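You operate a simulated robot arm through the tools that you are given. There is no shell and no other tool. Be economical: measure what you need, move in short steps, check, and stop when the job is done.

You run a simulated robot arm. Do the job below in one go: nothing can be reset, and whatever is moved stays where it is left.

JOB
Press the button marked up two times. Fetch the teal padlock with purple band and stand it on top of the green cap with blue band. Take the blue brush with green band on the top of the bench marked checks and put it away on the top of the long steel bench. Take the white bottle with purple cap and leave it on the window of the grey viewer box. Fetch the green strainer with blue band and set it on the top of the concrete kerb. Put the purple holed cube with teal tab on the top of the concrete kerb. Take the large clear cup with pale blue handle and leave it in the inside of the steel basin. Take the green cloth with pale blue band and leave it in the inside of the steel basin. Do these in any order. Set down upright: teal padlock with purple band, blue brush with green band, white bottle with purple cap, green strainer with blue band, large clear cup with pale blue handle.
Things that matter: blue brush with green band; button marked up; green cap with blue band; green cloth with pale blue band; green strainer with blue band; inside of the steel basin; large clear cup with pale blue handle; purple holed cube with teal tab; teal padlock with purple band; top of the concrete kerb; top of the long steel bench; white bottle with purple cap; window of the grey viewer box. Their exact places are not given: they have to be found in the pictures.

It is judged by the outcome, as a careful person would: the job done as asked, and still so three seconds after it is handed in. It fails if anything else is knocked over, pushed out of place, dropped, spilled or broken. A push-on lid holds only when it is set on centred and level and pressed home; a screw cap is set on level and turned clockwise until tight. Flat cloth is picked up by pressing the open fingertips on it (5 to 10 N) and closing them slowly along it; thin cloth reads only 2 to 8 mm in the jaws.

ROBOT AND FRAMES
A 5-joint arm with a fingered hand on a trunk, on a base that drives. Base frame: it is fixed to the floor where the robot stands at the start and does not move with it; the origin is under the middle of the robot, x ahead of it, y to its left, z up. Readings come in m, degrees, newtons and seconds.
With the tool pointing down near the work surface it reaches from about 0.1 to 0.48 m from the robot's upright axis, wherever it stands. Its first joint turns from -115.0 to 115.0 degrees. Places, roughly: blue brush with green band (7x13x7 cm) [-1.6, -0.6, 0.8]; button marked up [0.5, -0.1, 1.3]; green cap with blue band (5x5x4 cm) [-1.3, -1.1, 0.8]; green cloth with pale blue band (8x12x4 cm) [-1.6, 1.1, 0.9]; green strainer with blue band (5x5x8 cm) [-1.4, -0.6, 0.8]; inside of the steel basin [-1.5, 1.7, 0.9]; large clear cup with pale blue handle [-1.75, 1, 1]; purple holed cube with teal tab (4x6x2 cm) [-1.7, 0.3, 0.9]; teal padlock with purple band (5x3x8 cm) [0.5, -0.2, 1.1]; top of the concrete kerb (19x247 cm) [2.42, 1.3, 0.38]; top of the long steel bench [-1.6, 2.4, 0.9]; white bottle with purple cap (4x4x7 cm) [-1.5, -0.5, 0.8]; window of the grey viewer box (14x14 cm) [-1.46, -3.84, 0.84]. The tool tilts only in the upright plane through the base axis and itself; it spins freely about its own axis. Payload 2.9 kg.
The tool frame sits at the grasp point between the pads (the TCP): z along the fingers, y along the line on which they close. The tips reach 0.022 m beyond it. Largest opening 0.124 m; the body of the gripper starts 0.06 m behind the TCP. The gripper is a hand of 3 fingers: y runs from the thumb to the fingers, the wrist lies at [0, 0, -0.218] in the tool frame, and closing takes about 1.5 s.
Orientation is that of the tool frame in the base frame, as [roll, pitch, yaw] about the fixed x, y, z axes, in that order (R = Rz(yaw) Ry(pitch) Rx(roll)). With the fingers straight down and closing along the base's y, the tool's x points along the base's -x, its y along +y and its z along -z.

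CONTROLS
- The arm moves only by the tool apply_moves. Its argument "motion" is a list of rows, each an object (a shift or turn left out is 0, a gripper value left out holds the last) with "dr": the turn, a rotation vector about the base's x, y, z in units of 6 degrees (1.0 is 6 degrees), a list of three; "dp": the shift along the base's x, y, z in units of 20 mm (1.0 is 20 mm), a list of three; "claw": the gripper command, from -1 (shut) to 1 (fully open), values between in proportion. In form: [{"dr": [ax, ay, az], "dp": [x, y, z], "claw": claw}, ...]. A call has 1 to 20 rows; each row shifts and turns the commanded pose from where the row before left it. A call with a number of a shift or a turn outside -1 to 1 is refused whole. Each row takes 0.2 s and may step no farther than 0.05 m and 8.6 degrees from the row before; otherwise, or with a gripper value out of range, the whole call is refused. A pose out of reach is approached as far as the arm can. The call stops where the force on the tool passes 40 N (or 10 N more than at its start, if that is more) or the arm is blocked; 0.2 s more then pass. Each finger travels about 0.153 m/s and halts on what it meets, pressing with about 33 N; the grip force reading is that of the motor and also rises with nothing between the fingers. The clock runs only during rows and for 0.2 s after the last one: add rows that do not move to give the fingers time. It gives the time, the measured TCP pose, the force on the tool (base axes), the opening and the grip force at its end, in the units of the frame above (readings bear some noise), with the torque about the TCP (base axes, N m) and any sound that the robot's microphone picked up.
- Cameras (640 x 400 px; columns grow to the right, rows downward): "scene" is now at [0.0173, 0.1146, 1.8346]; the picture's right is [-0.36, -0.93, 0.00], its down [-0.64, 0.25, -0.73] and it looks along [0.68, -0.26, -0.69] (base axes); focal length 249 px, centre (320, 200). "wrist" rides on the gripper at [0.064, -0.037, -0.075] in the tool frame; the picture's right is [0.50, 0.87, 0.00], its down [-0.62, 0.36, -0.70] and it looks along [-0.61, 0.35, 0.71] (tool axes); focal length 230 px, centre (320, 200).
- get_image(camera): a new picture of that camera. No time passes.
- raise_lower(by): slides the trunk up (or, below 0, down) by that many m; the arm and the scene camera ride with it, the base frame stays. It gives what a move gives, with no picture.
- drive_base(legs): drives the robot by 1 to 6 legs, each [ahead, left, turn to the left] in m, m and degrees, along the robot's own axes; the way and the turn of a leg run together, so that a leg with both is an arc; at most 1.5 m and 180 degrees a leg. The arm and the cameras ride along, it lands a little off, and it stops where it bumps. It gives what a move gives.
- preshape(shape): the hand has 3 fingers and takes this shape, open, in about a second: jaw (thumb against the fingers, like two jaws); tri (thumb and two fingers); tip (a fingertip pinch); poke (one finger out to press); point (the index stretched); flat (the hand flat); cup (the hand cupped); fist (a fist). The gripper value then closes the fingers along that shape, each until it touches; the sizes above hold for jaw. It gives what a move gives, with no picture.
- head_to(pan, tilt): turns the head with the scene camera to pan (to the left, within 155 degrees either way) and tilt (down, from -29 to 69), counted from straight ahead of the robot. It gives what a move gives.
- probe_pixels(camera, pixels): for up to 12 pixels [column, row] of the newest picture of that camera ("zoom" is the newest enlarged one), the place [x, y, z] in the base frame of the surface seen there, good to about 0.003 m. No time passes.
- zoom(camera, box): a new picture of the part [left, top, right, bottom] of that camera's present view, enlarged. No time passes.
- finish_job(): hands the job in; it is judged then, once.

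Keep the steps short. Do not move on a guess: measure, check each grasp and each placing, and mend mistakes. In all there are 145 turns and 168 pictures (those below and enlarged ones count). Leave the gripper open and the arm clear of the work at the hand-in unless told otherwise, and finish with a single line.

The tools are called as a command line: name --argument value ..., lists and objects as JSON in quotes. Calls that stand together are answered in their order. apply_moves: Moves the arm, as the interface text tells. Its arguments: {"type":"object","properties":{"motion":{"type":"array","items":{"type":"object","properties":{"dr":{"type":"array","items":{"type":"number"}},"dp":{"type":"array","items":{"type":"number"}},"claw":{"type":"number"}}}}},"required":["motion"]} The other tools are called the same way: raise_lower (by) slides the trunk up or down; preshape (shape) gives the hand a shape; drive_base (legs) drives the base; head_to (pan, tilt) turns the head that bears the scene camera; get_image (camera) takes a picture; probe_pixels (camera, pixels) gives the place of the surface under pixels of a picture; zoom (camera, box) takes an enlarged picture of a part of a camera's view; finish_job () hands the job in.

At the start:

```text
t: 0.0
position: [0.3205, -0.0502, 1.4871]
tool_rot: [180.0, 0.0, -180.0]
ft_force: [-0.1, 0.1, 0.4]
wrist_torque: [0.03, 0.02, -0.04]
gripper_width: 0.124
grip_force: 0.1
shape: jaw
trunk travel left (down, up): [-0.925, 0.065]
robot x, y, heading: [0.0012, 0.0043, 0.2]
head pan, tilt: [-21.3, 43.4]
```

scene: 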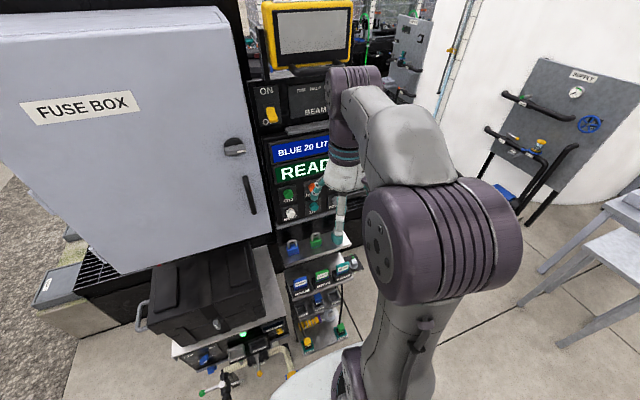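
wrist: 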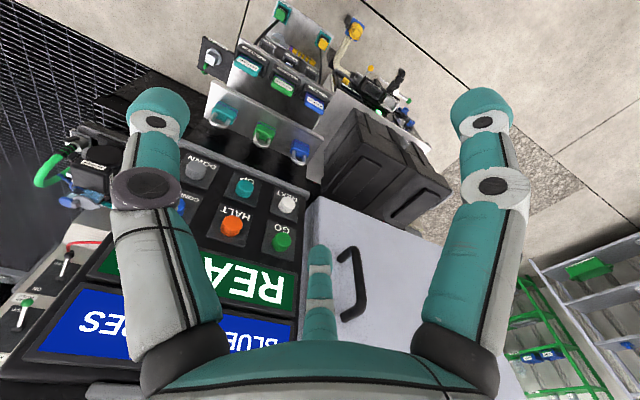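

I see a button panel in both views. I'll zoom in on it to find the "up" button and the padlocks.

zoom --camera "wrist" --box '[130, 50, 350, 270]'

zoom --camera "scene" --box '[240, 120, 380, 260]'

```text
1.82 times, centred on (240, 160) of wrist
```

zoom: 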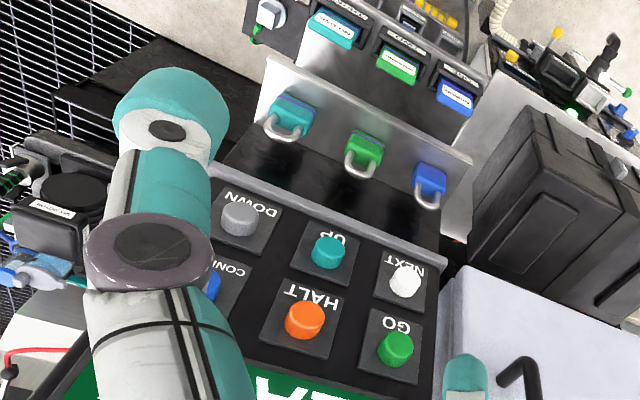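

```text
2.86 times, centred on (310, 190) of scene
```

zoom: 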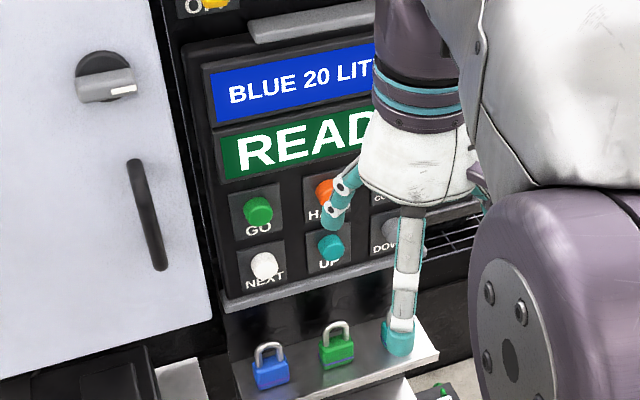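

The up button is at zoom (331,246). I'll probe it, its neighbours and the teal padlock.

probe_pixels --camera "wrist" --pixels '[[244, 188], [247, 180], [202, 170], [288, 205], [230, 228], [223, 108], [216, 106], [231, 113], [219, 123], [224, 132], [265, 130], [301, 148]]'

probe_pixels --camera "zoom" --pixels '[[331, 246], [348, 235], [310, 260], [264, 265], [258, 212], [340, 352], [337, 325], [270, 375], [300, 378], [430, 355], [250, 300], [345, 185]]'

```text
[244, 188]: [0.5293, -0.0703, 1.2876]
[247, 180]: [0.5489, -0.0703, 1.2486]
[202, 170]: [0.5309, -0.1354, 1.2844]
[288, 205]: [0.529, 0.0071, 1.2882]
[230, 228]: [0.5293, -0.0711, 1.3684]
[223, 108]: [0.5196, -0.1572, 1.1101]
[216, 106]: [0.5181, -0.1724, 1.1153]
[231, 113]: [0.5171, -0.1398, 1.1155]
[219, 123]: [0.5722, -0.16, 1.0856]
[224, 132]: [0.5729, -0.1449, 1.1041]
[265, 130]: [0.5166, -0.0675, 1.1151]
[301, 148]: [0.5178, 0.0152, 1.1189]
```

```text
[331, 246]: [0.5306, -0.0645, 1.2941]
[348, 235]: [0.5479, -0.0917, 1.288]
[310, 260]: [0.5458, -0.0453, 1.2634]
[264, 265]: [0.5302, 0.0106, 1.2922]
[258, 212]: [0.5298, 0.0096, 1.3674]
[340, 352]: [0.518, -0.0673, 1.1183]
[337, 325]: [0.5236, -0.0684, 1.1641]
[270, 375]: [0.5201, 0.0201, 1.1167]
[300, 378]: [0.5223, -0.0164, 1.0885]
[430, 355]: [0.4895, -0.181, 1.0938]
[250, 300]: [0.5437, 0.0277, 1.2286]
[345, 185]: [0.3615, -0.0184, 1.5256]
```

The up button's face is at about (0.529, -0.069, 1.288), facing -x. The teal padlock is at about (0.52, -0.156, 1.115). I'll shift the base right to line up and shape the hand to poke.

drive_base --legs '[[-0.05, -0.075, 0]]'

preshape --shape "poke"

apply_moves --motion '[{"dr": [0, -1, 0]}, {"dr": [0, -1, 0]}, {"dr": [0, -1, 0]}, {"dr": [0, -1, 0]}, {"dr": [0, -1, 0]}, {"dr": [0, -1, 0]}, {"dr": [0, -1, 0]}, {"dr": [0, -1, 0], "dp": [0, 0, -1]}, {"dr": [0, -1, 0], "dp": [0, 0, -1]}, {"dr": [0, -1, 0], "dp": [0, 0, -1]}, {"dr": [0, -1, 0], "dp": [0, 0, -1]}, {"dr": [0, -1, 0], "dp": [0, 0, -1]}, {"dr": [0, -1, 0]}, {"dr": [0, -1, 0]}, {"dr": [0, -1, 0]}]'

get_image --camera "scene"

get_image --camera "wrist"

```text
t: 1.1
position: [0.2711, -0.1233, 1.4872]
tool_rot: [-179.8, 0.0, -180.0]
ft_force: [0.2, 0.3, -0.3]
wrist_torque: [0.0, 0.0, 0.0]
gripper_width: 0.124
grip_force: 0.1
shape: jaw
trunk travel left (down, up): [-0.925, 0.065]
robot x, y, heading: [-0.0525, -0.0763, 0.0]
head pan, tilt: [-21.3, 43.4]
```

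```text
t: 2.0
position: [0.2701, -0.1243, 1.4874]
tool_rot: [-180.0, 0.0, -180.0]
ft_force: [0.1, -0.8, 0.6]
wrist_torque: [0.03, 0.01, -0.02]
gripper_width: 0.0
grip_force: 0.1
shape: poke
trunk travel left (down, up): [-0.925, 0.065]
robot x, y, heading: [-0.0502, -0.0748, 0.2]
head pan, tilt: [-21.3, 43.4]
```

```text
t: 5.2
position: [0.4359, -0.0738, 1.4607]
tool_rot: [-173.3, 90.0, -173.3]
ft_force: [0.8, 0.1, 0.2]
wrist_torque: [0.0, -0.02, -0.02]
gripper_width: 0.0
grip_force: 0.0
shape: poke
out of reach, approached as far as the arm can: row 1, 2, 3, 4, 5, 6, 7, 8, 10, 11, 12, 13, 14, 15
trunk travel left (down, up): [-0.925, 0.065]
robot x, y, heading: [-0.0566, -0.075, -0.3]
head pan, tilt: [-21.3, 43.4]
```

```text
163 pictures are left
```

scene: 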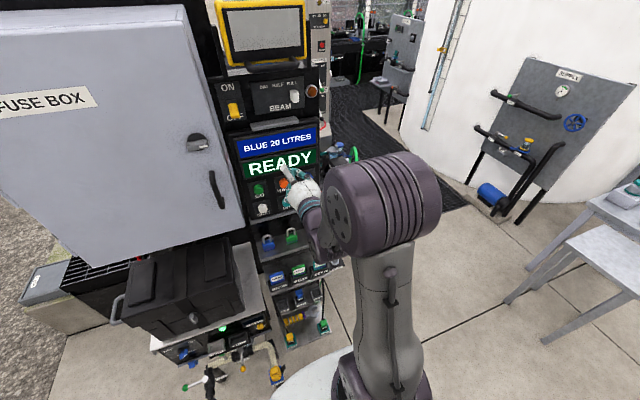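

```text
162 pictures are left
```

wrist: 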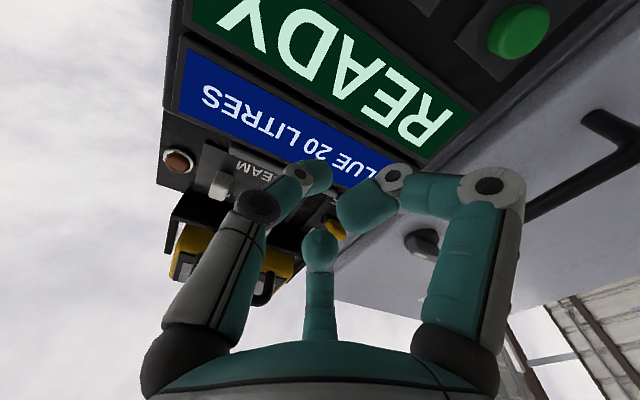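

The tool is now horizontal, pointing +x. I'll probe the fingers to see where the poking tip is.

probe_pixels --camera "wrist" --pixels '[[320, 240], [320, 300], [365, 210], [395, 180], [490, 190], [318, 172], [300, 170], [258, 210], [180, 330], [460, 260]]'

zoom --camera "scene" --box '[230, 120, 370, 260]'

```text
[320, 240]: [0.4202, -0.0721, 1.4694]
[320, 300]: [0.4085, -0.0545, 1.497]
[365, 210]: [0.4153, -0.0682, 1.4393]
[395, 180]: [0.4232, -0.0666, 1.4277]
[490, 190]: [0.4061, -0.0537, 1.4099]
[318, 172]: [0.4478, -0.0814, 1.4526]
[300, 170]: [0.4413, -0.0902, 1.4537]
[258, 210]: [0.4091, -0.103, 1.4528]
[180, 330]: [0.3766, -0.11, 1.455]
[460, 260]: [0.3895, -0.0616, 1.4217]
```

```text
2.86 times, centred on (300, 190) of scene
```

zoom: 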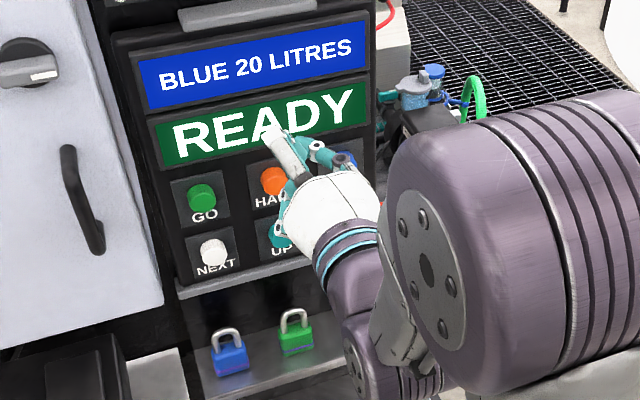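

probe_pixels --camera "zoom" --pixels '[[268, 134], [275, 145], [290, 165], [312, 148], [345, 160], [283, 235], [300, 175]]'

```text
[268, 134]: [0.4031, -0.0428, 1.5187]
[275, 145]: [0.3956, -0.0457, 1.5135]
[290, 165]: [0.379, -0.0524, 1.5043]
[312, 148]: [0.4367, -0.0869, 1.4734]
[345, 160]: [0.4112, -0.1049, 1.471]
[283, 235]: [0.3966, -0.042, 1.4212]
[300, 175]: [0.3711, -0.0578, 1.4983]
```

The forward-most tip is the thumb at about TCP + 0.02 m, near the tool axis. I'll lower the trunk 0.17 so the tip sits level with the up button.

raise_lower --by -0.17

apply_moves --motion '[{"dp": [0.5, 0, 0]}, {"dp": [0, 0, 0]}]'

zoom --camera "scene" --box '[230, 60, 370, 200]'

get_image --camera "wrist"

```text
t: 7.1
position: [0.4331, -0.0758, 1.2921]
tool_rot: [8.2, 89.9, 8.2]
ft_force: [-0.7, 0.4, -0.3]
wrist_torque: [0.01, -0.01, 0.0]
gripper_width: 0.0003
grip_force: 0.1
shape: poke
trunk travel left (down, up): [-0.755, 0.235]
robot x, y, heading: [-0.0507, -0.0745, 0.1]
head pan, tilt: [-21.3, 43.4]
```

```text
t: 7.7
position: [0.4447, -0.0752, 1.2908]
tool_rot: [-169.2, 89.9, -169.2]
ft_force: [-0.2, -0.1, 0.1]
wrist_torque: [-0.01, 0.05, -0.01]
gripper_width: 0.0
grip_force: 0.1
shape: poke
trunk travel left (down, up): [-0.755, 0.235]
robot x, y, heading: [-0.0487, -0.0758, -0.1]
head pan, tilt: [-21.3, 43.4]
```

```text
2.86 times, centred on (300, 130) of scene
```

zoom: 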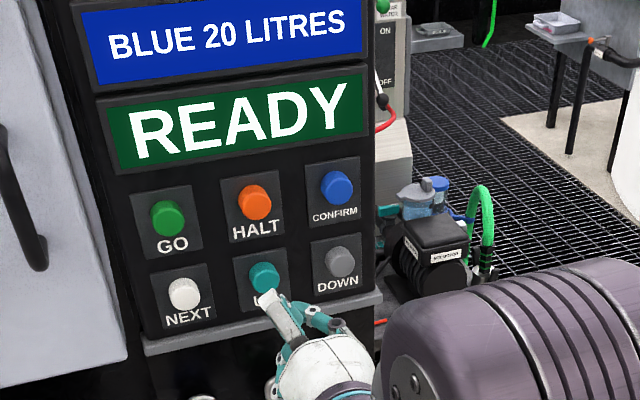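

```text
159 pictures are left
```

wrist: 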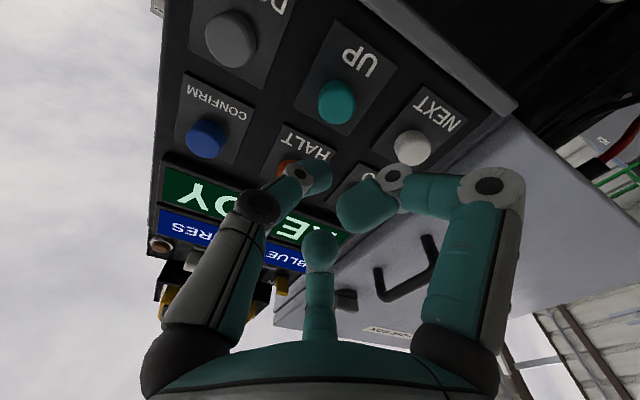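

The tip is about 6 cm short of the button. I'll shift +y by 8 mm and go forward most of the way.

apply_moves --motion '[{"dp": [0, 0.4, 0.1]}, {"dp": [0.8, 0, 0]}, {"dp": [0.8, 0, 0]}, {"dp": [0.6, 0, 0]}, {}]'

get_image --camera "wrist"

zoom --camera "scene" --box '[250, 90, 350, 190]'

```text
t: 8.9
position: [0.4882, -0.073, 1.2931]
tool_rot: [8.4, 89.9, 8.5]
ft_force: [-0.4, 0.3, -0.4]
wrist_torque: [-0.01, -0.01, -0.01]
gripper_width: 0.0
grip_force: 0.1
shape: poke
out of reach, approached as far as the arm can: row 1
trunk travel left (down, up): [-0.755, 0.235]
robot x, y, heading: [-0.0521, -0.0765, 0.1]
head pan, tilt: [-21.3, 43.4]
```

```text
158 pictures are left
```

wrist: 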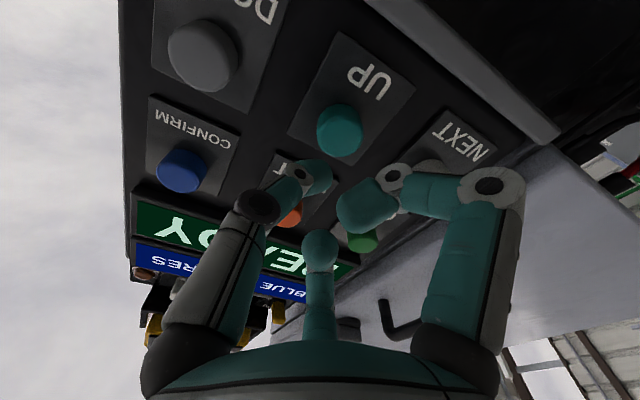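

```text
4.00 times, centred on (300, 140) of scene
```

zoom: 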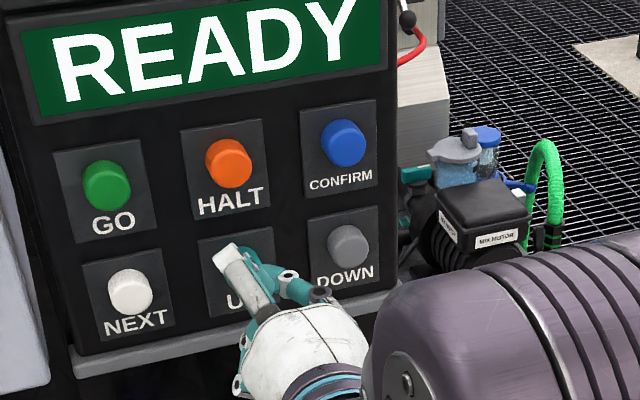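

The button sits slightly to +y of the tip, so I'll shift +y with a matching yaw turn, then look again.

apply_moves --motion '[{"dp": [0, 0.6, 0.1], "dr": [0, 0, 0.22]}, {}]'

get_image --camera "wrist"

probe_pixels --camera "wrist" --pixels '[[322, 170], [310, 165], [325, 185], [340, 120], [340, 135]]'

```text
t: 9.5
position: [0.4883, -0.0629, 1.2946]
tool_rot: [172.5, 89.9, 173.9]
ft_force: [0.7, 0.2, -0.2]
wrist_torque: [0.0, 0.0, -0.01]
gripper_width: 0.0
grip_force: 0.1
shape: poke
trunk travel left (down, up): [-0.755, 0.235]
robot x, y, heading: [-0.0512, -0.0743, 0.0]
head pan, tilt: [-21.3, 43.4]
```

```text
156 pictures are left
```

wrist: 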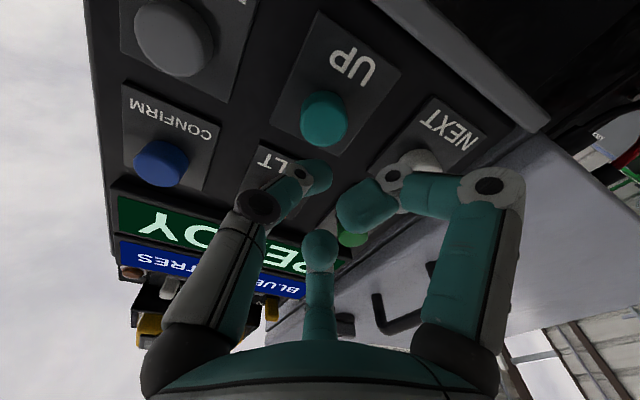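

```text
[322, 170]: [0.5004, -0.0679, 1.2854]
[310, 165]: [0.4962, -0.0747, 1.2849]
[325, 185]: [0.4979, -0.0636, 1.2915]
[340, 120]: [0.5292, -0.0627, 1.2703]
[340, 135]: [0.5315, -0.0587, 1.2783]
```

The tip is at about (0.50, -0.068, 1.287), lined up with the button. I'll press forward in small steps.

apply_moves --motion '[{"dp": [0.5, 0, 0]}, {"dp": [0.3, 0, 0]}, {"dp": [0.2, 0, 0]}, {"dp": [0.2, 0, 0]}]'

zoom --camera "scene" --box '[250, 80, 350, 180]'

```text
t: 10.5
position: [0.5117, -0.0627, 1.2936]
tool_rot: [-139.9, 90.0, -138.6]
ft_force: [-1.7, 0.3, -0.1]
wrist_torque: [-0.02, 0.0, -0.01]
gripper_width: 0.0001
grip_force: 0.0
shape: poke
trunk travel left (down, up): [-0.755, 0.235]
robot x, y, heading: [-0.0553, -0.0757, 0.1]
head pan, tilt: [-21.3, 43.4]
heard: click
```

```text
4.00 times, centred on (300, 130) of scene
```

zoom: 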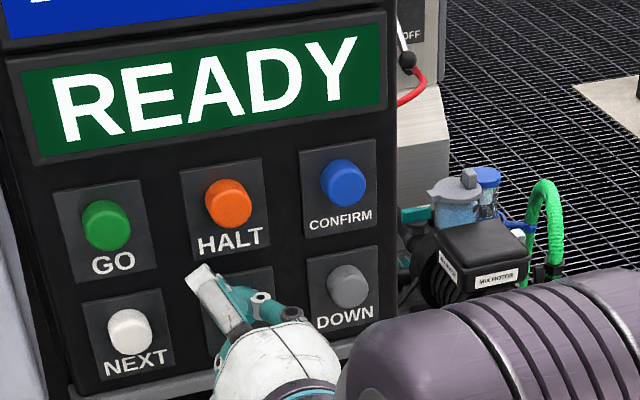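

I heard one click. I'll back off 2 cm and press again to the same depth.

apply_moves --motion '[{"dp": [-0.6, 0, 0]}, {"dp": [-0.6, 0, 0]}, {}, {}]'

apply_moves --motion '[{"dp": [0.6, 0, 0]}, {"dp": [0.3, 0, 0]}, {"dp": [0.2, 0, 0]}, {"dp": [0.1, 0, 0]}]'

```text
t: 11.5
position: [0.4893, -0.0631, 1.2935]
tool_rot: [10.3, 90.0, 11.8]
ft_force: [0.2, 0.2, 0.6]
wrist_torque: [-0.01, 0.0, -0.02]
gripper_width: 0.0001
grip_force: 0.1
shape: poke
trunk travel left (down, up): [-0.755, 0.235]
robot x, y, heading: [-0.0529, -0.0743, 0.1]
head pan, tilt: [-21.3, 43.4]
```

```text
t: 12.5
position: [0.5125, -0.0632, 1.2944]
tool_rot: [170.8, 90.0, 172.0]
ft_force: [-1.5, 0.1, 0.2]
wrist_torque: [0.05, 0.0, -0.01]
gripper_width: 0.0
grip_force: 0.0
shape: poke
trunk travel left (down, up): [-0.755, 0.235]
robot x, y, heading: [-0.0523, -0.0766, 0.4]
head pan, tilt: [-21.3, 43.4]
heard: click
```

Two clicks heard. I'll back off, restore jaw, shift right 0.085 to face the padlock, and look.

apply_moves --motion '[{"dp": [-1, 0, 0]}, {"dp": [-1, 0, 0]}, {"dp": [-1, 0, 0]}, {"dp": [-1, 0, 0]}]'

drive_base --legs '[[-0.05, -0.09, 0]]'

preshape --shape "jaw"

head_to --pan -5 --tilt 50

get_image --camera "scene"

get_image --camera "wrist"

```text
t: 13.5
position: [0.4321, -0.0629, 1.2942]
tool_rot: [12.0, 90.0, 13.4]
ft_force: [0.1, -0.7, 0.4]
wrist_torque: [-0.02, -0.01, 0.01]
gripper_width: 0.0
grip_force: 0.1
shape: poke
trunk travel left (down, up): [-0.755, 0.235]
robot x, y, heading: [-0.0542, -0.0719, 0.1]
head pan, tilt: [-21.3, 43.4]
```

```text
t: 14.7
position: [0.3831, -0.1525, 1.294]
tool_rot: [173.5, 89.9, 174.9]
ft_force: [0.6, -0.7, -0.3]
wrist_torque: [-0.03, 0.01, 0.01]
gripper_width: 0.0
grip_force: 0.1
shape: poke
trunk travel left (down, up): [-0.755, 0.235]
robot x, y, heading: [-0.1015, -0.1625, 0.1]
head pan, tilt: [-21.3, 43.4]
```

```text
t: 15.6
position: [0.3832, -0.1516, 1.2941]
tool_rot: [-167.0, 90.0, -165.6]
ft_force: [-0.2, 0.0, 0.0]
wrist_torque: [-0.01, 0.0, 0.03]
gripper_width: 0.1239
grip_force: 0.1
shape: jaw
trunk travel left (down, up): [-0.755, 0.235]
robot x, y, heading: [-0.1, -0.1646, -0.4]
head pan, tilt: [-21.3, 43.4]
```

```text
t: 16.4
position: [0.3814, -0.1517, 1.2944]
tool_rot: [-179.0, 89.9, -177.6]
ft_force: [0.1, -0.5, 0.0]
wrist_torque: [0.0, 0.01, -0.02]
gripper_width: 0.1239
grip_force: 0.1
shape: jaw
trunk travel left (down, up): [-0.755, 0.235]
robot x, y, heading: [-0.0999, -0.1599, 0.1]
head pan, tilt: [-5.0, 50.0]
```

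```text
154 pictures are left
```

scene: 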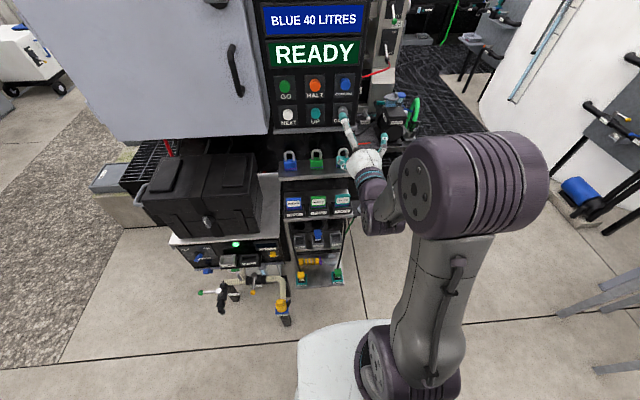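

```text
153 pictures are left
```

wrist: 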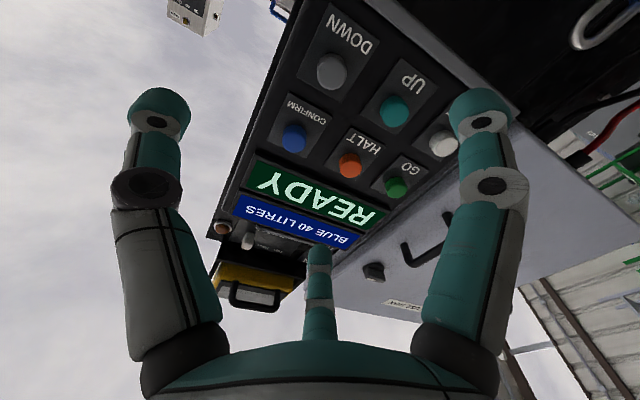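

The display went from 20 to 40, so two presses registered. Next I'll zoom on the teal padlock at scene (342,160) and probe it along with the rack below.

zoom --camera "scene" --box '[270, 130, 390, 250]'

probe_pixels --camera "scene" --pixels '[[341, 160], [341, 152], [341, 167], [330, 175], [345, 195], [342, 210], [300, 175], [318, 165], [318, 152], [347, 165]]'

```text
3.33 times, centred on (330, 190) of scene
```

zoom: 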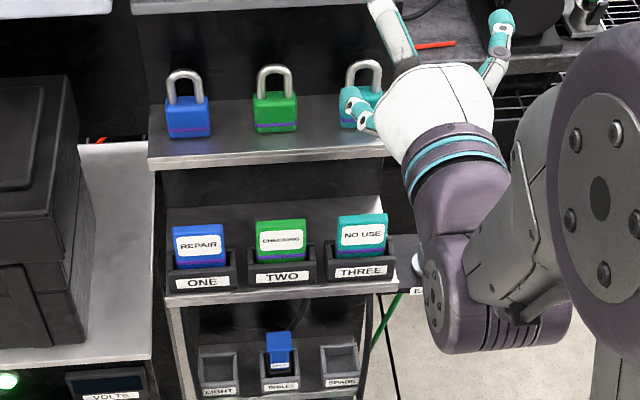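

```text
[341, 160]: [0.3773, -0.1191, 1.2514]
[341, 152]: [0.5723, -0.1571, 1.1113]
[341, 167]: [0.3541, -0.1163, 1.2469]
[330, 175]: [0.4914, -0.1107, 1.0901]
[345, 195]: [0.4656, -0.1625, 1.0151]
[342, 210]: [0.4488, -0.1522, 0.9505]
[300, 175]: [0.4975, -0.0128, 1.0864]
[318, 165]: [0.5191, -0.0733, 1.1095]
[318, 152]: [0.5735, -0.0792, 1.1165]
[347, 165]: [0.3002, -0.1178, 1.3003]
```

The shelf top is at z 1.088 and the padlock body's front face is at x ≈ 0.519. I'll probe the fingers in the jaw shape to learn their real spread.

probe_pixels --camera "wrist" --pixels '[[160, 100], [160, 150], [165, 280], [480, 110], [480, 150], [470, 260], [320, 255], [320, 300], [317, 330]]'

raise_lower --by -0.1

get_image --camera "wrist"

```text
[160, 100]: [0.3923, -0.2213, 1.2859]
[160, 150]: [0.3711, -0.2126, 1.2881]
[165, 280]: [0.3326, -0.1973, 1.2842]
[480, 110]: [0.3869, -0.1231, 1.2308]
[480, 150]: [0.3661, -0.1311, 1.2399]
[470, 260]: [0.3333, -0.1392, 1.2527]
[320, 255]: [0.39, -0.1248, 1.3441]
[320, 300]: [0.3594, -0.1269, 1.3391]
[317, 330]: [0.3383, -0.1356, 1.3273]
```

```text
t: 17.7
position: [0.3822, -0.1507, 1.194]
tool_rot: [179.7, 90.0, -179.0]
ft_force: [-0.2, 0.1, -0.6]
wrist_torque: [0.0, -0.01, 0.03]
gripper_width: 0.1239
grip_force: 0.1
shape: jaw
trunk travel left (down, up): [-0.655, 0.335]
robot x, y, heading: [-0.1011, -0.1655, 0.2]
head pan, tilt: [-5.0, 50.0]
```

```text
151 pictures are left
```

wrist: 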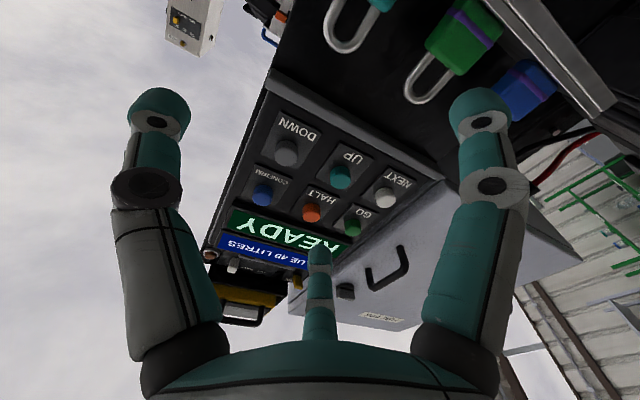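

In jaw shape the two fingers fan out about ±0.06 m from the thumb's plane, which matters near the shelf. I'll test how they converge when partly closed.

apply_moves --motion '[{"claw": 0.2}, {}, {}, {}]'

get_image --camera "wrist"

preshape --shape "tip"

get_image --camera "wrist"

```text
t: 18.7
position: [0.3829, -0.1523, 1.1942]
tool_rot: [-178.7, 90.0, -177.3]
ft_force: [0.0, -0.7, 0.9]
wrist_torque: [0.0, 0.02, 0.03]
gripper_width: 0.0748
grip_force: 0.1
shape: jaw
trunk travel left (down, up): [-0.655, 0.335]
robot x, y, heading: [-0.0995, -0.1625, -0.3]
head pan, tilt: [-5.0, 50.0]
```

```text
150 pictures are left
```

wrist: 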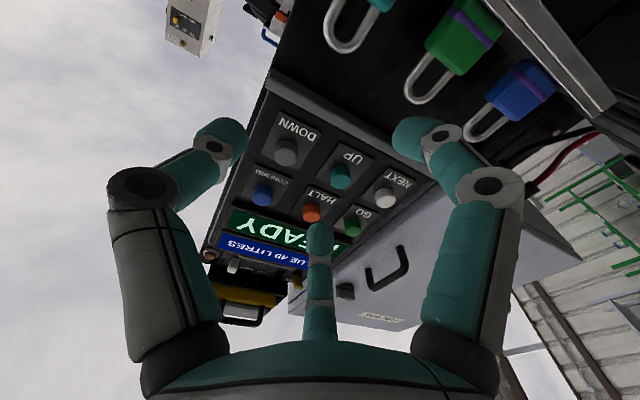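

```text
t: 19.6
position: [0.3838, -0.1513, 1.1946]
tool_rot: [-176.4, 89.8, -174.8]
ft_force: [-0.6, -0.2, 0.4]
wrist_torque: [0.0, -0.02, 0.0]
gripper_width: 0.1239
grip_force: 0.1
shape: tip
trunk travel left (down, up): [-0.655, 0.335]
robot x, y, heading: [-0.101, -0.162, 0.1]
head pan, tilt: [-5.0, 50.0]
```

```text
149 pictures are left
```

wrist: 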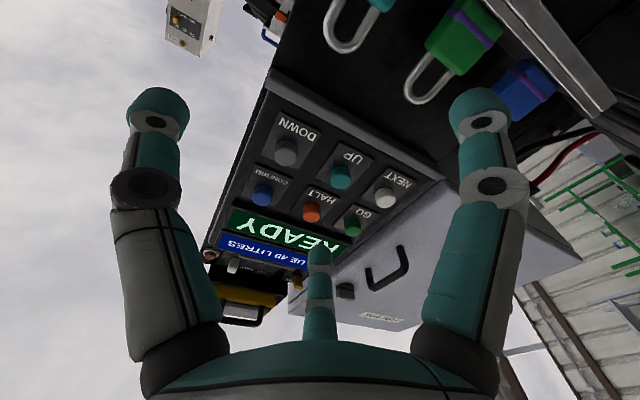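

Both shapes look alike when open. I'll check the jaw at 0.05 m opening and probe the fingertips there.

preshape --shape "jaw"

apply_moves --motion '[{"claw": -0.2}, {}, {}, {}, {}]'

get_image --camera "wrist"

probe_pixels --camera "wrist" --pixels '[[235, 150], [250, 160], [400, 145], [385, 160], [318, 225], [318, 245], [225, 160], [420, 160]]'

```text
t: 20.5
position: [0.3833, -0.1511, 1.1937]
tool_rot: [-175.9, 89.9, -174.4]
ft_force: [-0.2, -0.7, -0.3]
wrist_torque: [-0.01, 0.0, -0.02]
gripper_width: 0.1238
grip_force: 0.1
shape: jaw
trunk travel left (down, up): [-0.655, 0.335]
robot x, y, heading: [-0.0998, -0.1628, -0.1]
head pan, tilt: [-5.0, 50.0]
```

```text
t: 21.7
position: [0.3828, -0.1512, 1.1944]
tool_rot: [-178.1, 89.8, -176.6]
ft_force: [0.0, -0.2, -0.9]
wrist_torque: [-0.01, 0.0, 0.0]
gripper_width: 0.0502
grip_force: 0.1
shape: jaw
trunk travel left (down, up): [-0.655, 0.335]
robot x, y, heading: [-0.1004, -0.1668, -0.0]
head pan, tilt: [-5.0, 50.0]
```

```text
148 pictures are left
```

wrist: 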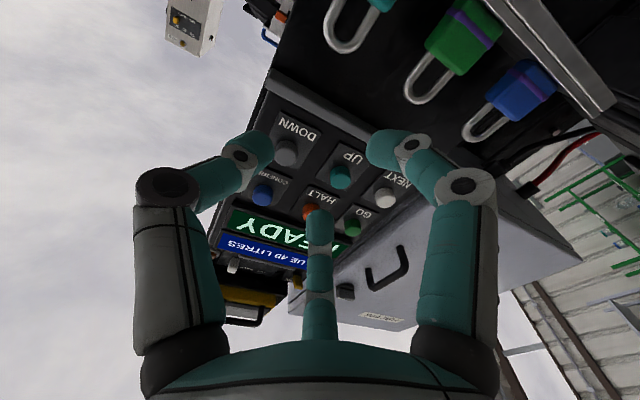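

```text
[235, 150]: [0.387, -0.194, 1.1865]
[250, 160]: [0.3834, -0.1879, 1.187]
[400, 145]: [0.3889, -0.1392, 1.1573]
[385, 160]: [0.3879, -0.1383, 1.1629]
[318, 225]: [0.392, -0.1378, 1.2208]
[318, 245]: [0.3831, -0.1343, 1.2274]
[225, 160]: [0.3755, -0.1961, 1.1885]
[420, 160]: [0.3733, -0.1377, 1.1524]
```

The three fingers close radially like a chuck, with the thumb at -y and the fingers at +y, ±x. For the padlock I'll approach tilted 55° down with the thumb in front and the two fingers at its sides. First I'll spin 90°, then pitch.

apply_moves --motion '[{"dr": [1, 0, 0], "dp": [-0.5, 0, 0.5]}, {"dr": [1, 0, 0], "dp": [-0.5, 0, 0.5]}, {"dr": [1, 0, 0]}, {"dr": [1, 0, 0]}, {"dr": [1, 0, 0]}, {"dr": [1, 0, 0]}, {"dr": [1, 0, 0]}, {"dr": [1, 0, 0]}, {"dr": [1, 0, 0]}, {"dr": [1, 0, 0]}, {"dr": [1, 0, 0]}, {"dr": [1, 0, 0]}, {"dr": [1, 0, 0]}, {"dr": [1, 0, 0]}, {"dr": [1, 0, 0]}]'

apply_moves --motion '[{"dr": [0, 1, 0]}, {"dr": [0, 1, 0]}, {"dr": [0, 1, 0]}, {"dr": [0, 1, 0]}, {"dr": [0, 1, 0]}, {"dr": [0, 1, 0]}, {"dr": [0, 1, 0]}, {"dr": [0, 1, 0]}, {"dr": [0, 1, 0]}, {}]'

get_image --camera "scene"

get_image --camera "wrist"

```text
t: 24.9
position: [0.3752, -0.1604, 1.2187]
tool_rot: [88.5, -0.1, 90.2]
ft_force: [0.3, 0.6, 0.5]
wrist_torque: [-0.01, -0.02, 0.02]
gripper_width: 0.0501
grip_force: 0.0
shape: jaw
out of reach, approached as far as the arm can: row 1, 2, 10, 13
trunk travel left (down, up): [-0.655, 0.335]
robot x, y, heading: [-0.1021, -0.1657, 0.2]
head pan, tilt: [-5.0, 50.0]
```

```text
t: 27.1
position: [0.3743, -0.1584, 1.2201]
tool_rot: [142.5, -0.3, 90.3]
ft_force: [-0.4, 0.2, 0.0]
wrist_torque: [0.02, -0.01, -0.03]
gripper_width: 0.0497
grip_force: 0.2
shape: jaw
trunk travel left (down, up): [-0.655, 0.335]
robot x, y, heading: [-0.1027, -0.1641, -0.1]
head pan, tilt: [-5.0, 50.0]
```

```text
147 pictures are left
```

scene: 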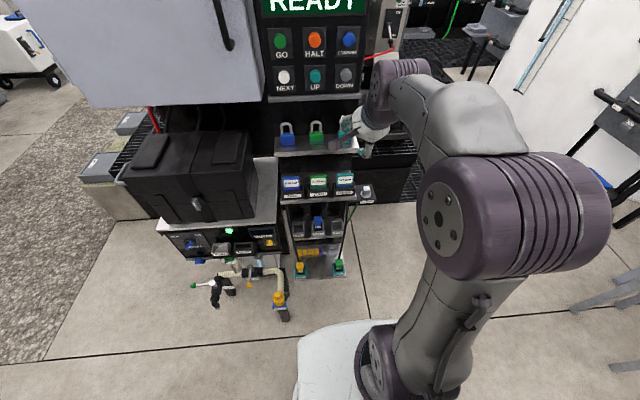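

```text
146 pictures are left
```

wrist: 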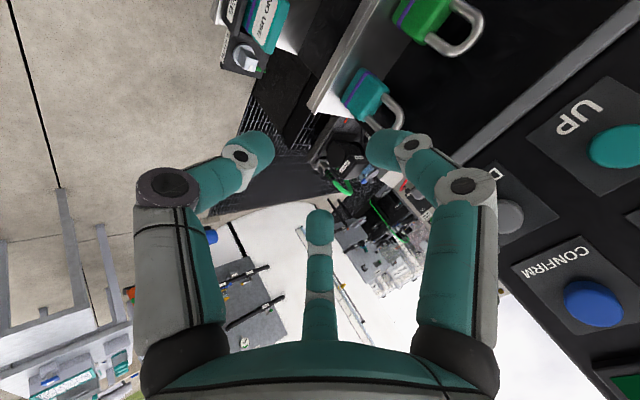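

Orientation is right. I'll probe the padlock precisely in the wrist view, where its body is around (370,95).

zoom --camera "wrist" --box '[310, 50, 430, 150]'

probe_pixels --camera "wrist" --pixels '[[352, 92], [368, 75], [382, 92], [362, 112], [372, 90], [401, 113], [385, 98], [335, 90], [365, 105], [360, 95]]'

```text
4.00 times, centred on (370, 100) of wrist
```

zoom: 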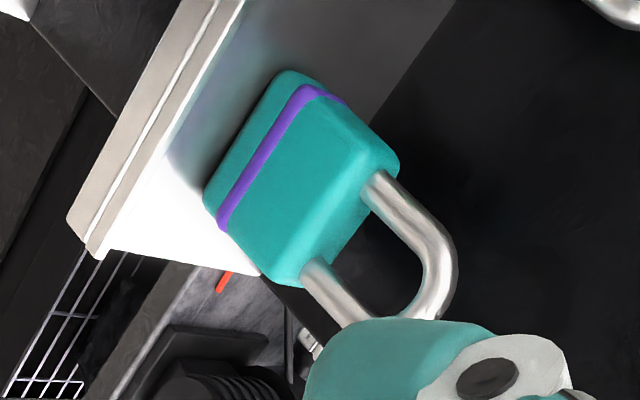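

```text
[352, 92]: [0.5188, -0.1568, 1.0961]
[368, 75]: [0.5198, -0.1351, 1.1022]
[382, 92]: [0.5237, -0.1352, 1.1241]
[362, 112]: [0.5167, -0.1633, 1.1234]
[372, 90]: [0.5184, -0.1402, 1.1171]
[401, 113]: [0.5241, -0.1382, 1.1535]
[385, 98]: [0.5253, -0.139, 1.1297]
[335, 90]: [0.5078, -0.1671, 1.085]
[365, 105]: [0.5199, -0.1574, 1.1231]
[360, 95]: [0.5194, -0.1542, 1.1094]
```

The padlock body spans y -0.131…-0.181, x from 0.519, top at z 1.13. The shelf is at z 1.087. Safer grip: fingers on both sides with the thumb over the shackle, tilted 30° down. I'll spin 180° about the tool axis, then pitch up 24°.

apply_moves --motion '[{"dr": [0.588, 0, -0.809], "claw": 0.37}, {"dr": [0.588, 0, -0.809]}, {"dr": [0.588, 0, -0.809]}, {"dr": [0.588, 0, -0.809]}, {"dr": [0.588, 0, -0.809]}, {"dr": [0.588, 0, -0.809]}, {"dr": [0.588, 0, -0.809]}, {"dr": [0.588, 0, -0.809]}, {"dr": [0.588, 0, -0.809]}, {"dr": [0.588, 0, -0.809]}, {"dr": [0.588, 0, -0.809]}, {"dr": [0.588, 0, -0.809]}, {"dr": [0.588, 0, -0.809]}, {"dr": [0.588, 0, -0.809]}, {"dr": [0.588, 0, -0.809]}]'

apply_moves --motion '[{"dr": [0.588, 0, -0.809]}, {"dr": [0.588, 0, -0.809]}, {"dr": [0.588, 0, -0.809]}, {"dr": [0.588, 0, -0.809]}, {"dr": [0.588, 0, -0.809]}, {"dr": [0.588, 0, -0.809]}, {"dr": [0.588, 0, -0.809]}, {"dr": [0.588, 0, -0.809]}, {"dr": [0.588, 0, -0.809]}, {"dr": [0.588, 0, -0.809]}, {"dr": [0.588, 0, -0.809]}, {"dr": [0.588, 0, -0.809]}, {"dr": [0.588, 0, -0.809]}, {"dr": [0.588, 0, -0.809]}, {"dr": [0.588, 0, -0.809]}, {"dr": [0, -1, 0]}, {"dr": [0, -1, 0]}, {"dr": [0, -1, 0]}, {"dr": [0, -1, 0]}, {}]'

get_image --camera "wrist"

```text
t: 30.3
position: [0.3741, -0.1729, 1.2199]
tool_rot: [179.2, -36.2, -0.1]
ft_force: [0.2, -0.4, 0.6]
wrist_torque: [-0.03, 0.01, -0.01]
gripper_width: 0.0843
grip_force: 0.0
shape: jaw
out of reach, approached as far as the arm can: row 4, 6, 9, 12
trunk travel left (down, up): [-0.655, 0.335]
robot x, y, heading: [-0.0977, -0.1603, -0.3]
head pan, tilt: [-5.0, 50.0]
```

```text
t: 34.5
position: [0.3747, -0.1715, 1.2199]
tool_rot: [-121.6, -6.5, -87.3]
ft_force: [-0.3, -0.3, -0.2]
wrist_torque: [-0.01, -0.01, 0.02]
gripper_width: 0.0846
grip_force: 0.0
shape: jaw
out of reach, approached as far as the arm can: row 15
trunk travel left (down, up): [-0.655, 0.335]
robot x, y, heading: [-0.1012, -0.1648, 0.1]
head pan, tilt: [-5.0, 50.0]
```

```text
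144 pictures are left
```

wrist: 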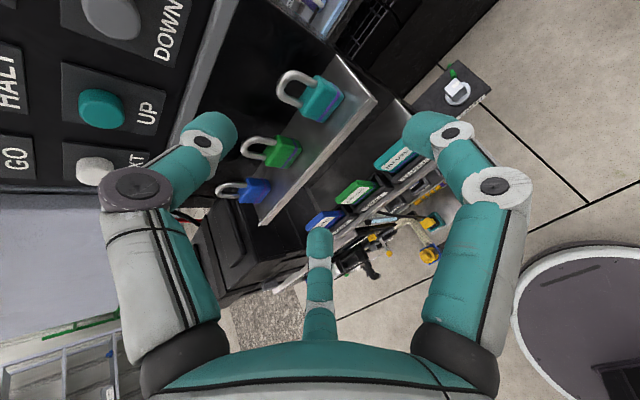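

The spin is off by about 7°, so I'll correct that and shift y toward the padlock centre. Then I'll measure again.

apply_moves --motion '[{"dr": [0.53, 0, -0.325]}, {"dr": [0.53, 0, -0.325]}, {"dp": [0, 0.7, 0], "dr": [0, 0, 0.3]}, {}]'

get_image --camera "wrist"

probe_pixels --camera "wrist" --pixels '[[205, 120], [440, 125], [318, 240], [320, 90], [330, 110], [305, 105], [350, 130]]'

```text
t: 35.5
position: [0.3735, -0.1592, 1.2196]
tool_rot: [-121.7, -6.4, -85.3]
ft_force: [-0.4, -0.2, -0.4]
wrist_torque: [-0.06, 0.0, -0.03]
gripper_width: 0.0847
grip_force: 0.1
shape: jaw
out of reach, approached as far as the arm can: row 1, 2
trunk travel left (down, up): [-0.655, 0.335]
robot x, y, heading: [-0.1035, -0.1609, -0.3]
head pan, tilt: [-5.0, 50.0]
```

```text
143 pictures are left
```

wrist: 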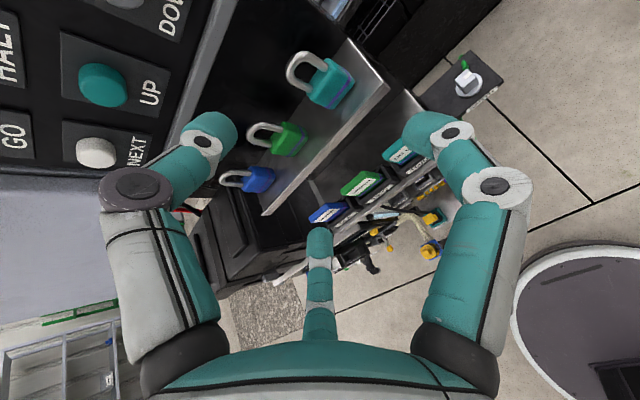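

```text
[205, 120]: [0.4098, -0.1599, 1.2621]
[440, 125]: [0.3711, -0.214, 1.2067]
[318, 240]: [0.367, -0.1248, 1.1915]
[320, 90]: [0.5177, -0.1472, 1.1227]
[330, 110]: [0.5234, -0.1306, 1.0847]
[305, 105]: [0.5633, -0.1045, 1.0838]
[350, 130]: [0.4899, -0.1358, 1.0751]
```

The spin joint is at its limit 6° short, which is acceptable. I'll advance along the tool line to the pre-grasp point and check.

apply_moves --motion '[{"dp": [0.9, 0.1, -0.46]}, {"dp": [0.9, 0.05, -0.46]}, {"dp": [0.87, 0, -0.46]}, {"dp": [0.9, 0, -0.5]}, {"dp": [0.8, 0, -0.5]}, {"dp": [0.8, 0, -0.5]}, {}]'

get_image --camera "wrist"

zoom --camera "scene" --box '[290, 80, 390, 180]'

```text
t: 37.1
position: [0.4776, -0.156, 1.1625]
tool_rot: [-121.6, -6.4, -85.3]
ft_force: [-0.3, 0.6, -0.5]
wrist_torque: [0.02, 0.03, 0.0]
gripper_width: 0.0846
grip_force: 0.0
shape: jaw
trunk travel left (down, up): [-0.655, 0.335]
robot x, y, heading: [-0.1011, -0.1629, 0.1]
head pan, tilt: [-5.0, 50.0]
```

```text
142 pictures are left
```

wrist: 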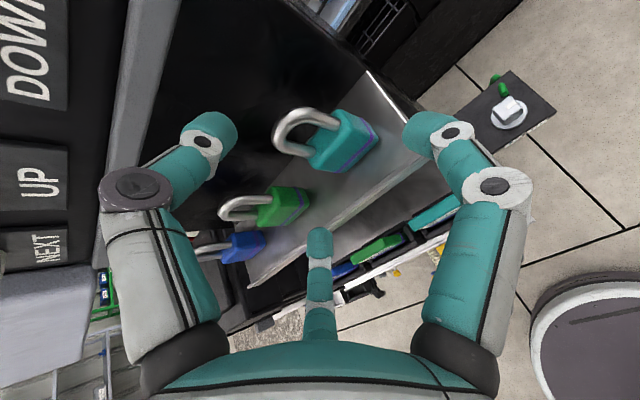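

```text
4.00 times, centred on (340, 130) of scene
```

zoom: 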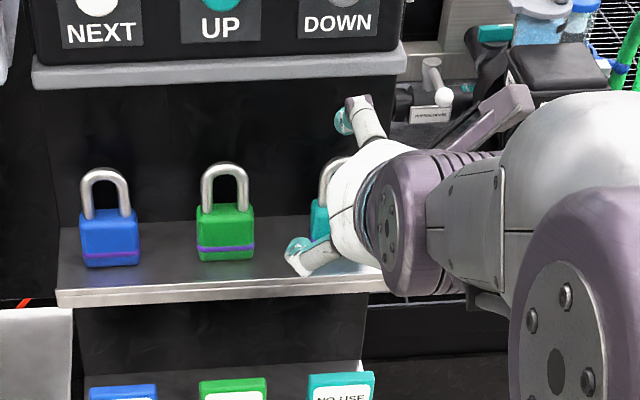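

The padlock sits nicely between the digits. I'll advance the last 5 cm.

apply_moves --motion '[{"dp": [0.7, 0, -0.42]}, {"dp": [0.7, 0, -0.42]}, {"dp": [0.7, 0, -0.42]}, {"dp": [0.5, 0, -0.3]}, {}]'

get_image --camera "wrist"

zoom --camera "scene" --box '[290, 80, 390, 180]'

```text
t: 38.3
position: [0.5284, -0.1565, 1.1333]
tool_rot: [-121.6, -6.5, -85.2]
ft_force: [-4.6, -0.2, 0.8]
wrist_torque: [-0.04, -0.18, 0.03]
gripper_width: 0.0847
grip_force: 0.1
shape: jaw
trunk travel left (down, up): [-0.655, 0.335]
robot x, y, heading: [-0.1054, -0.1592, -0.1]
head pan, tilt: [-5.0, 50.0]
```

```text
140 pictures are left
```

wrist: 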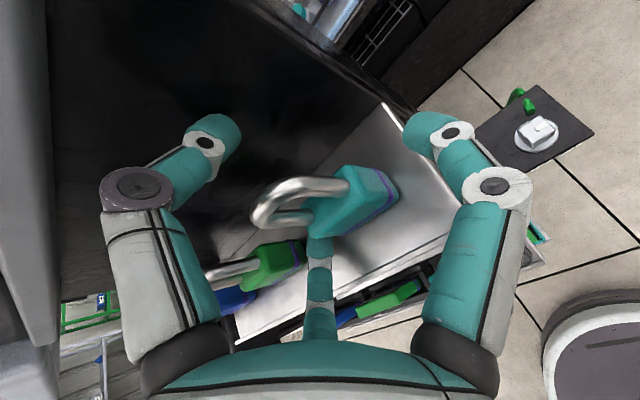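

```text
4.00 times, centred on (340, 130) of scene
```

zoom: 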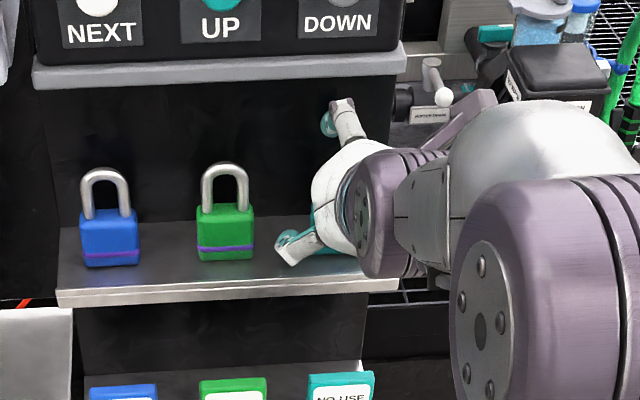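

There's a slight contact of 4.6 N. I'll probe the padlock and fingers before closing.

probe_pixels --camera "wrist" --pixels '[[345, 210], [372, 190], [385, 195], [365, 175], [270, 200], [310, 185], [215, 130], [430, 130], [320, 245], [200, 110], [150, 200]]'

```text
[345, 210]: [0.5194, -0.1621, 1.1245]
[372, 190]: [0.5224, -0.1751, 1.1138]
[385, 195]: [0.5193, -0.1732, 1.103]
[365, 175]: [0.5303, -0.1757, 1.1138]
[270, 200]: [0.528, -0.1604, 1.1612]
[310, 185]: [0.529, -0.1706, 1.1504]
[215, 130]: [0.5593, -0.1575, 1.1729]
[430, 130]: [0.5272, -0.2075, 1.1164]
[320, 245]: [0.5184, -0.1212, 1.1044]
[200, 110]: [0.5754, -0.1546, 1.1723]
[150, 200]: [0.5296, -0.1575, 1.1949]
```

The padlock hasn't moved. It's centred between the fingers, so I'll close slowly.

apply_moves --motion '[{"claw": 0.1}, {"claw": -0.1}, {"claw": -0.3}, {"claw": -0.6}, {"claw": -1}, {}, {}, {}]'

get_image --camera "wrist"

```text
t: 40.1
position: [0.5291, -0.1559, 1.1325]
tool_rot: [-121.5, -6.5, -85.3]
ft_force: [0.1, 1.1, 11.9]
wrist_torque: [0.07, 0.08, 0.01]
gripper_width: 0.0275
grip_force: 33.0
shape: jaw
trunk travel left (down, up): [-0.655, 0.335]
robot x, y, heading: [-0.1044, -0.1638, -0.1]
head pan, tilt: [-5.0, 50.0]
```

```text
138 pictures are left
```

wrist: 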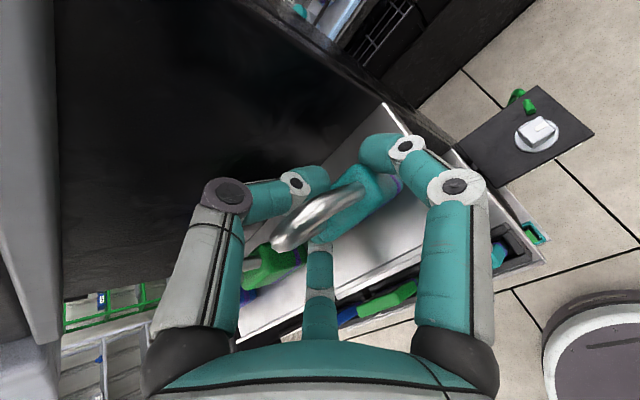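

Gripped with a width of 0.0275 m. I'll lift a little and check.

apply_moves --motion '[{"dp": [0, 0, 0.5]}, {"dp": [0, 0, 0.5]}, {"dp": [-0.5, 0, 0.5]}, {}]'

get_image --camera "wrist"

zoom --camera "scene" --box '[290, 80, 390, 180]'

```text
t: 41.1
position: [0.519, -0.1567, 1.1614]
tool_rot: [-121.7, -6.5, -85.3]
ft_force: [0.1, 0.3, -1.2]
wrist_torque: [0.01, 0.04, 0.0]
gripper_width: 0.0272
grip_force: 32.6
shape: jaw
trunk travel left (down, up): [-0.655, 0.335]
robot x, y, heading: [-0.1007, -0.1642, 0.0]
head pan, tilt: [-5.0, 50.0]
```

```text
137 pictures are left
```

wrist: 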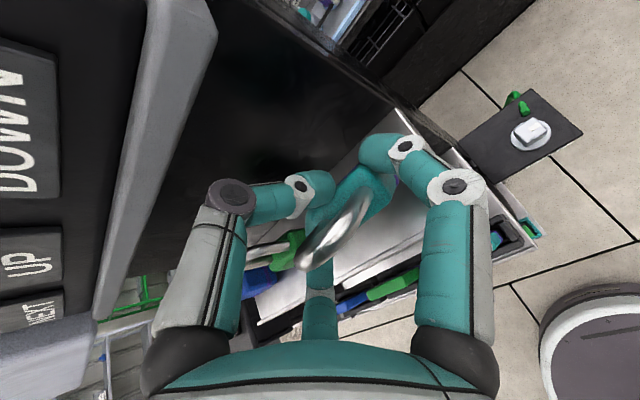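

```text
4.00 times, centred on (340, 130) of scene
```

zoom: 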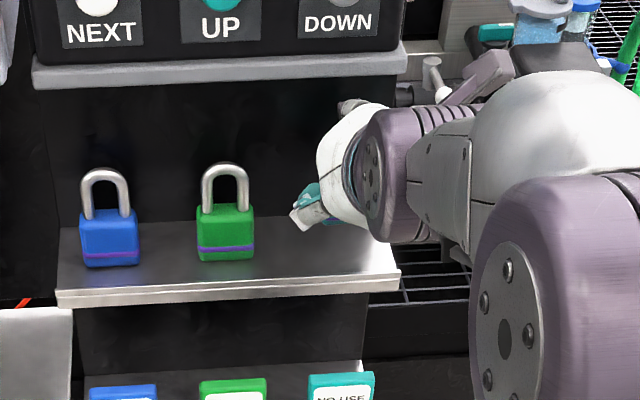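

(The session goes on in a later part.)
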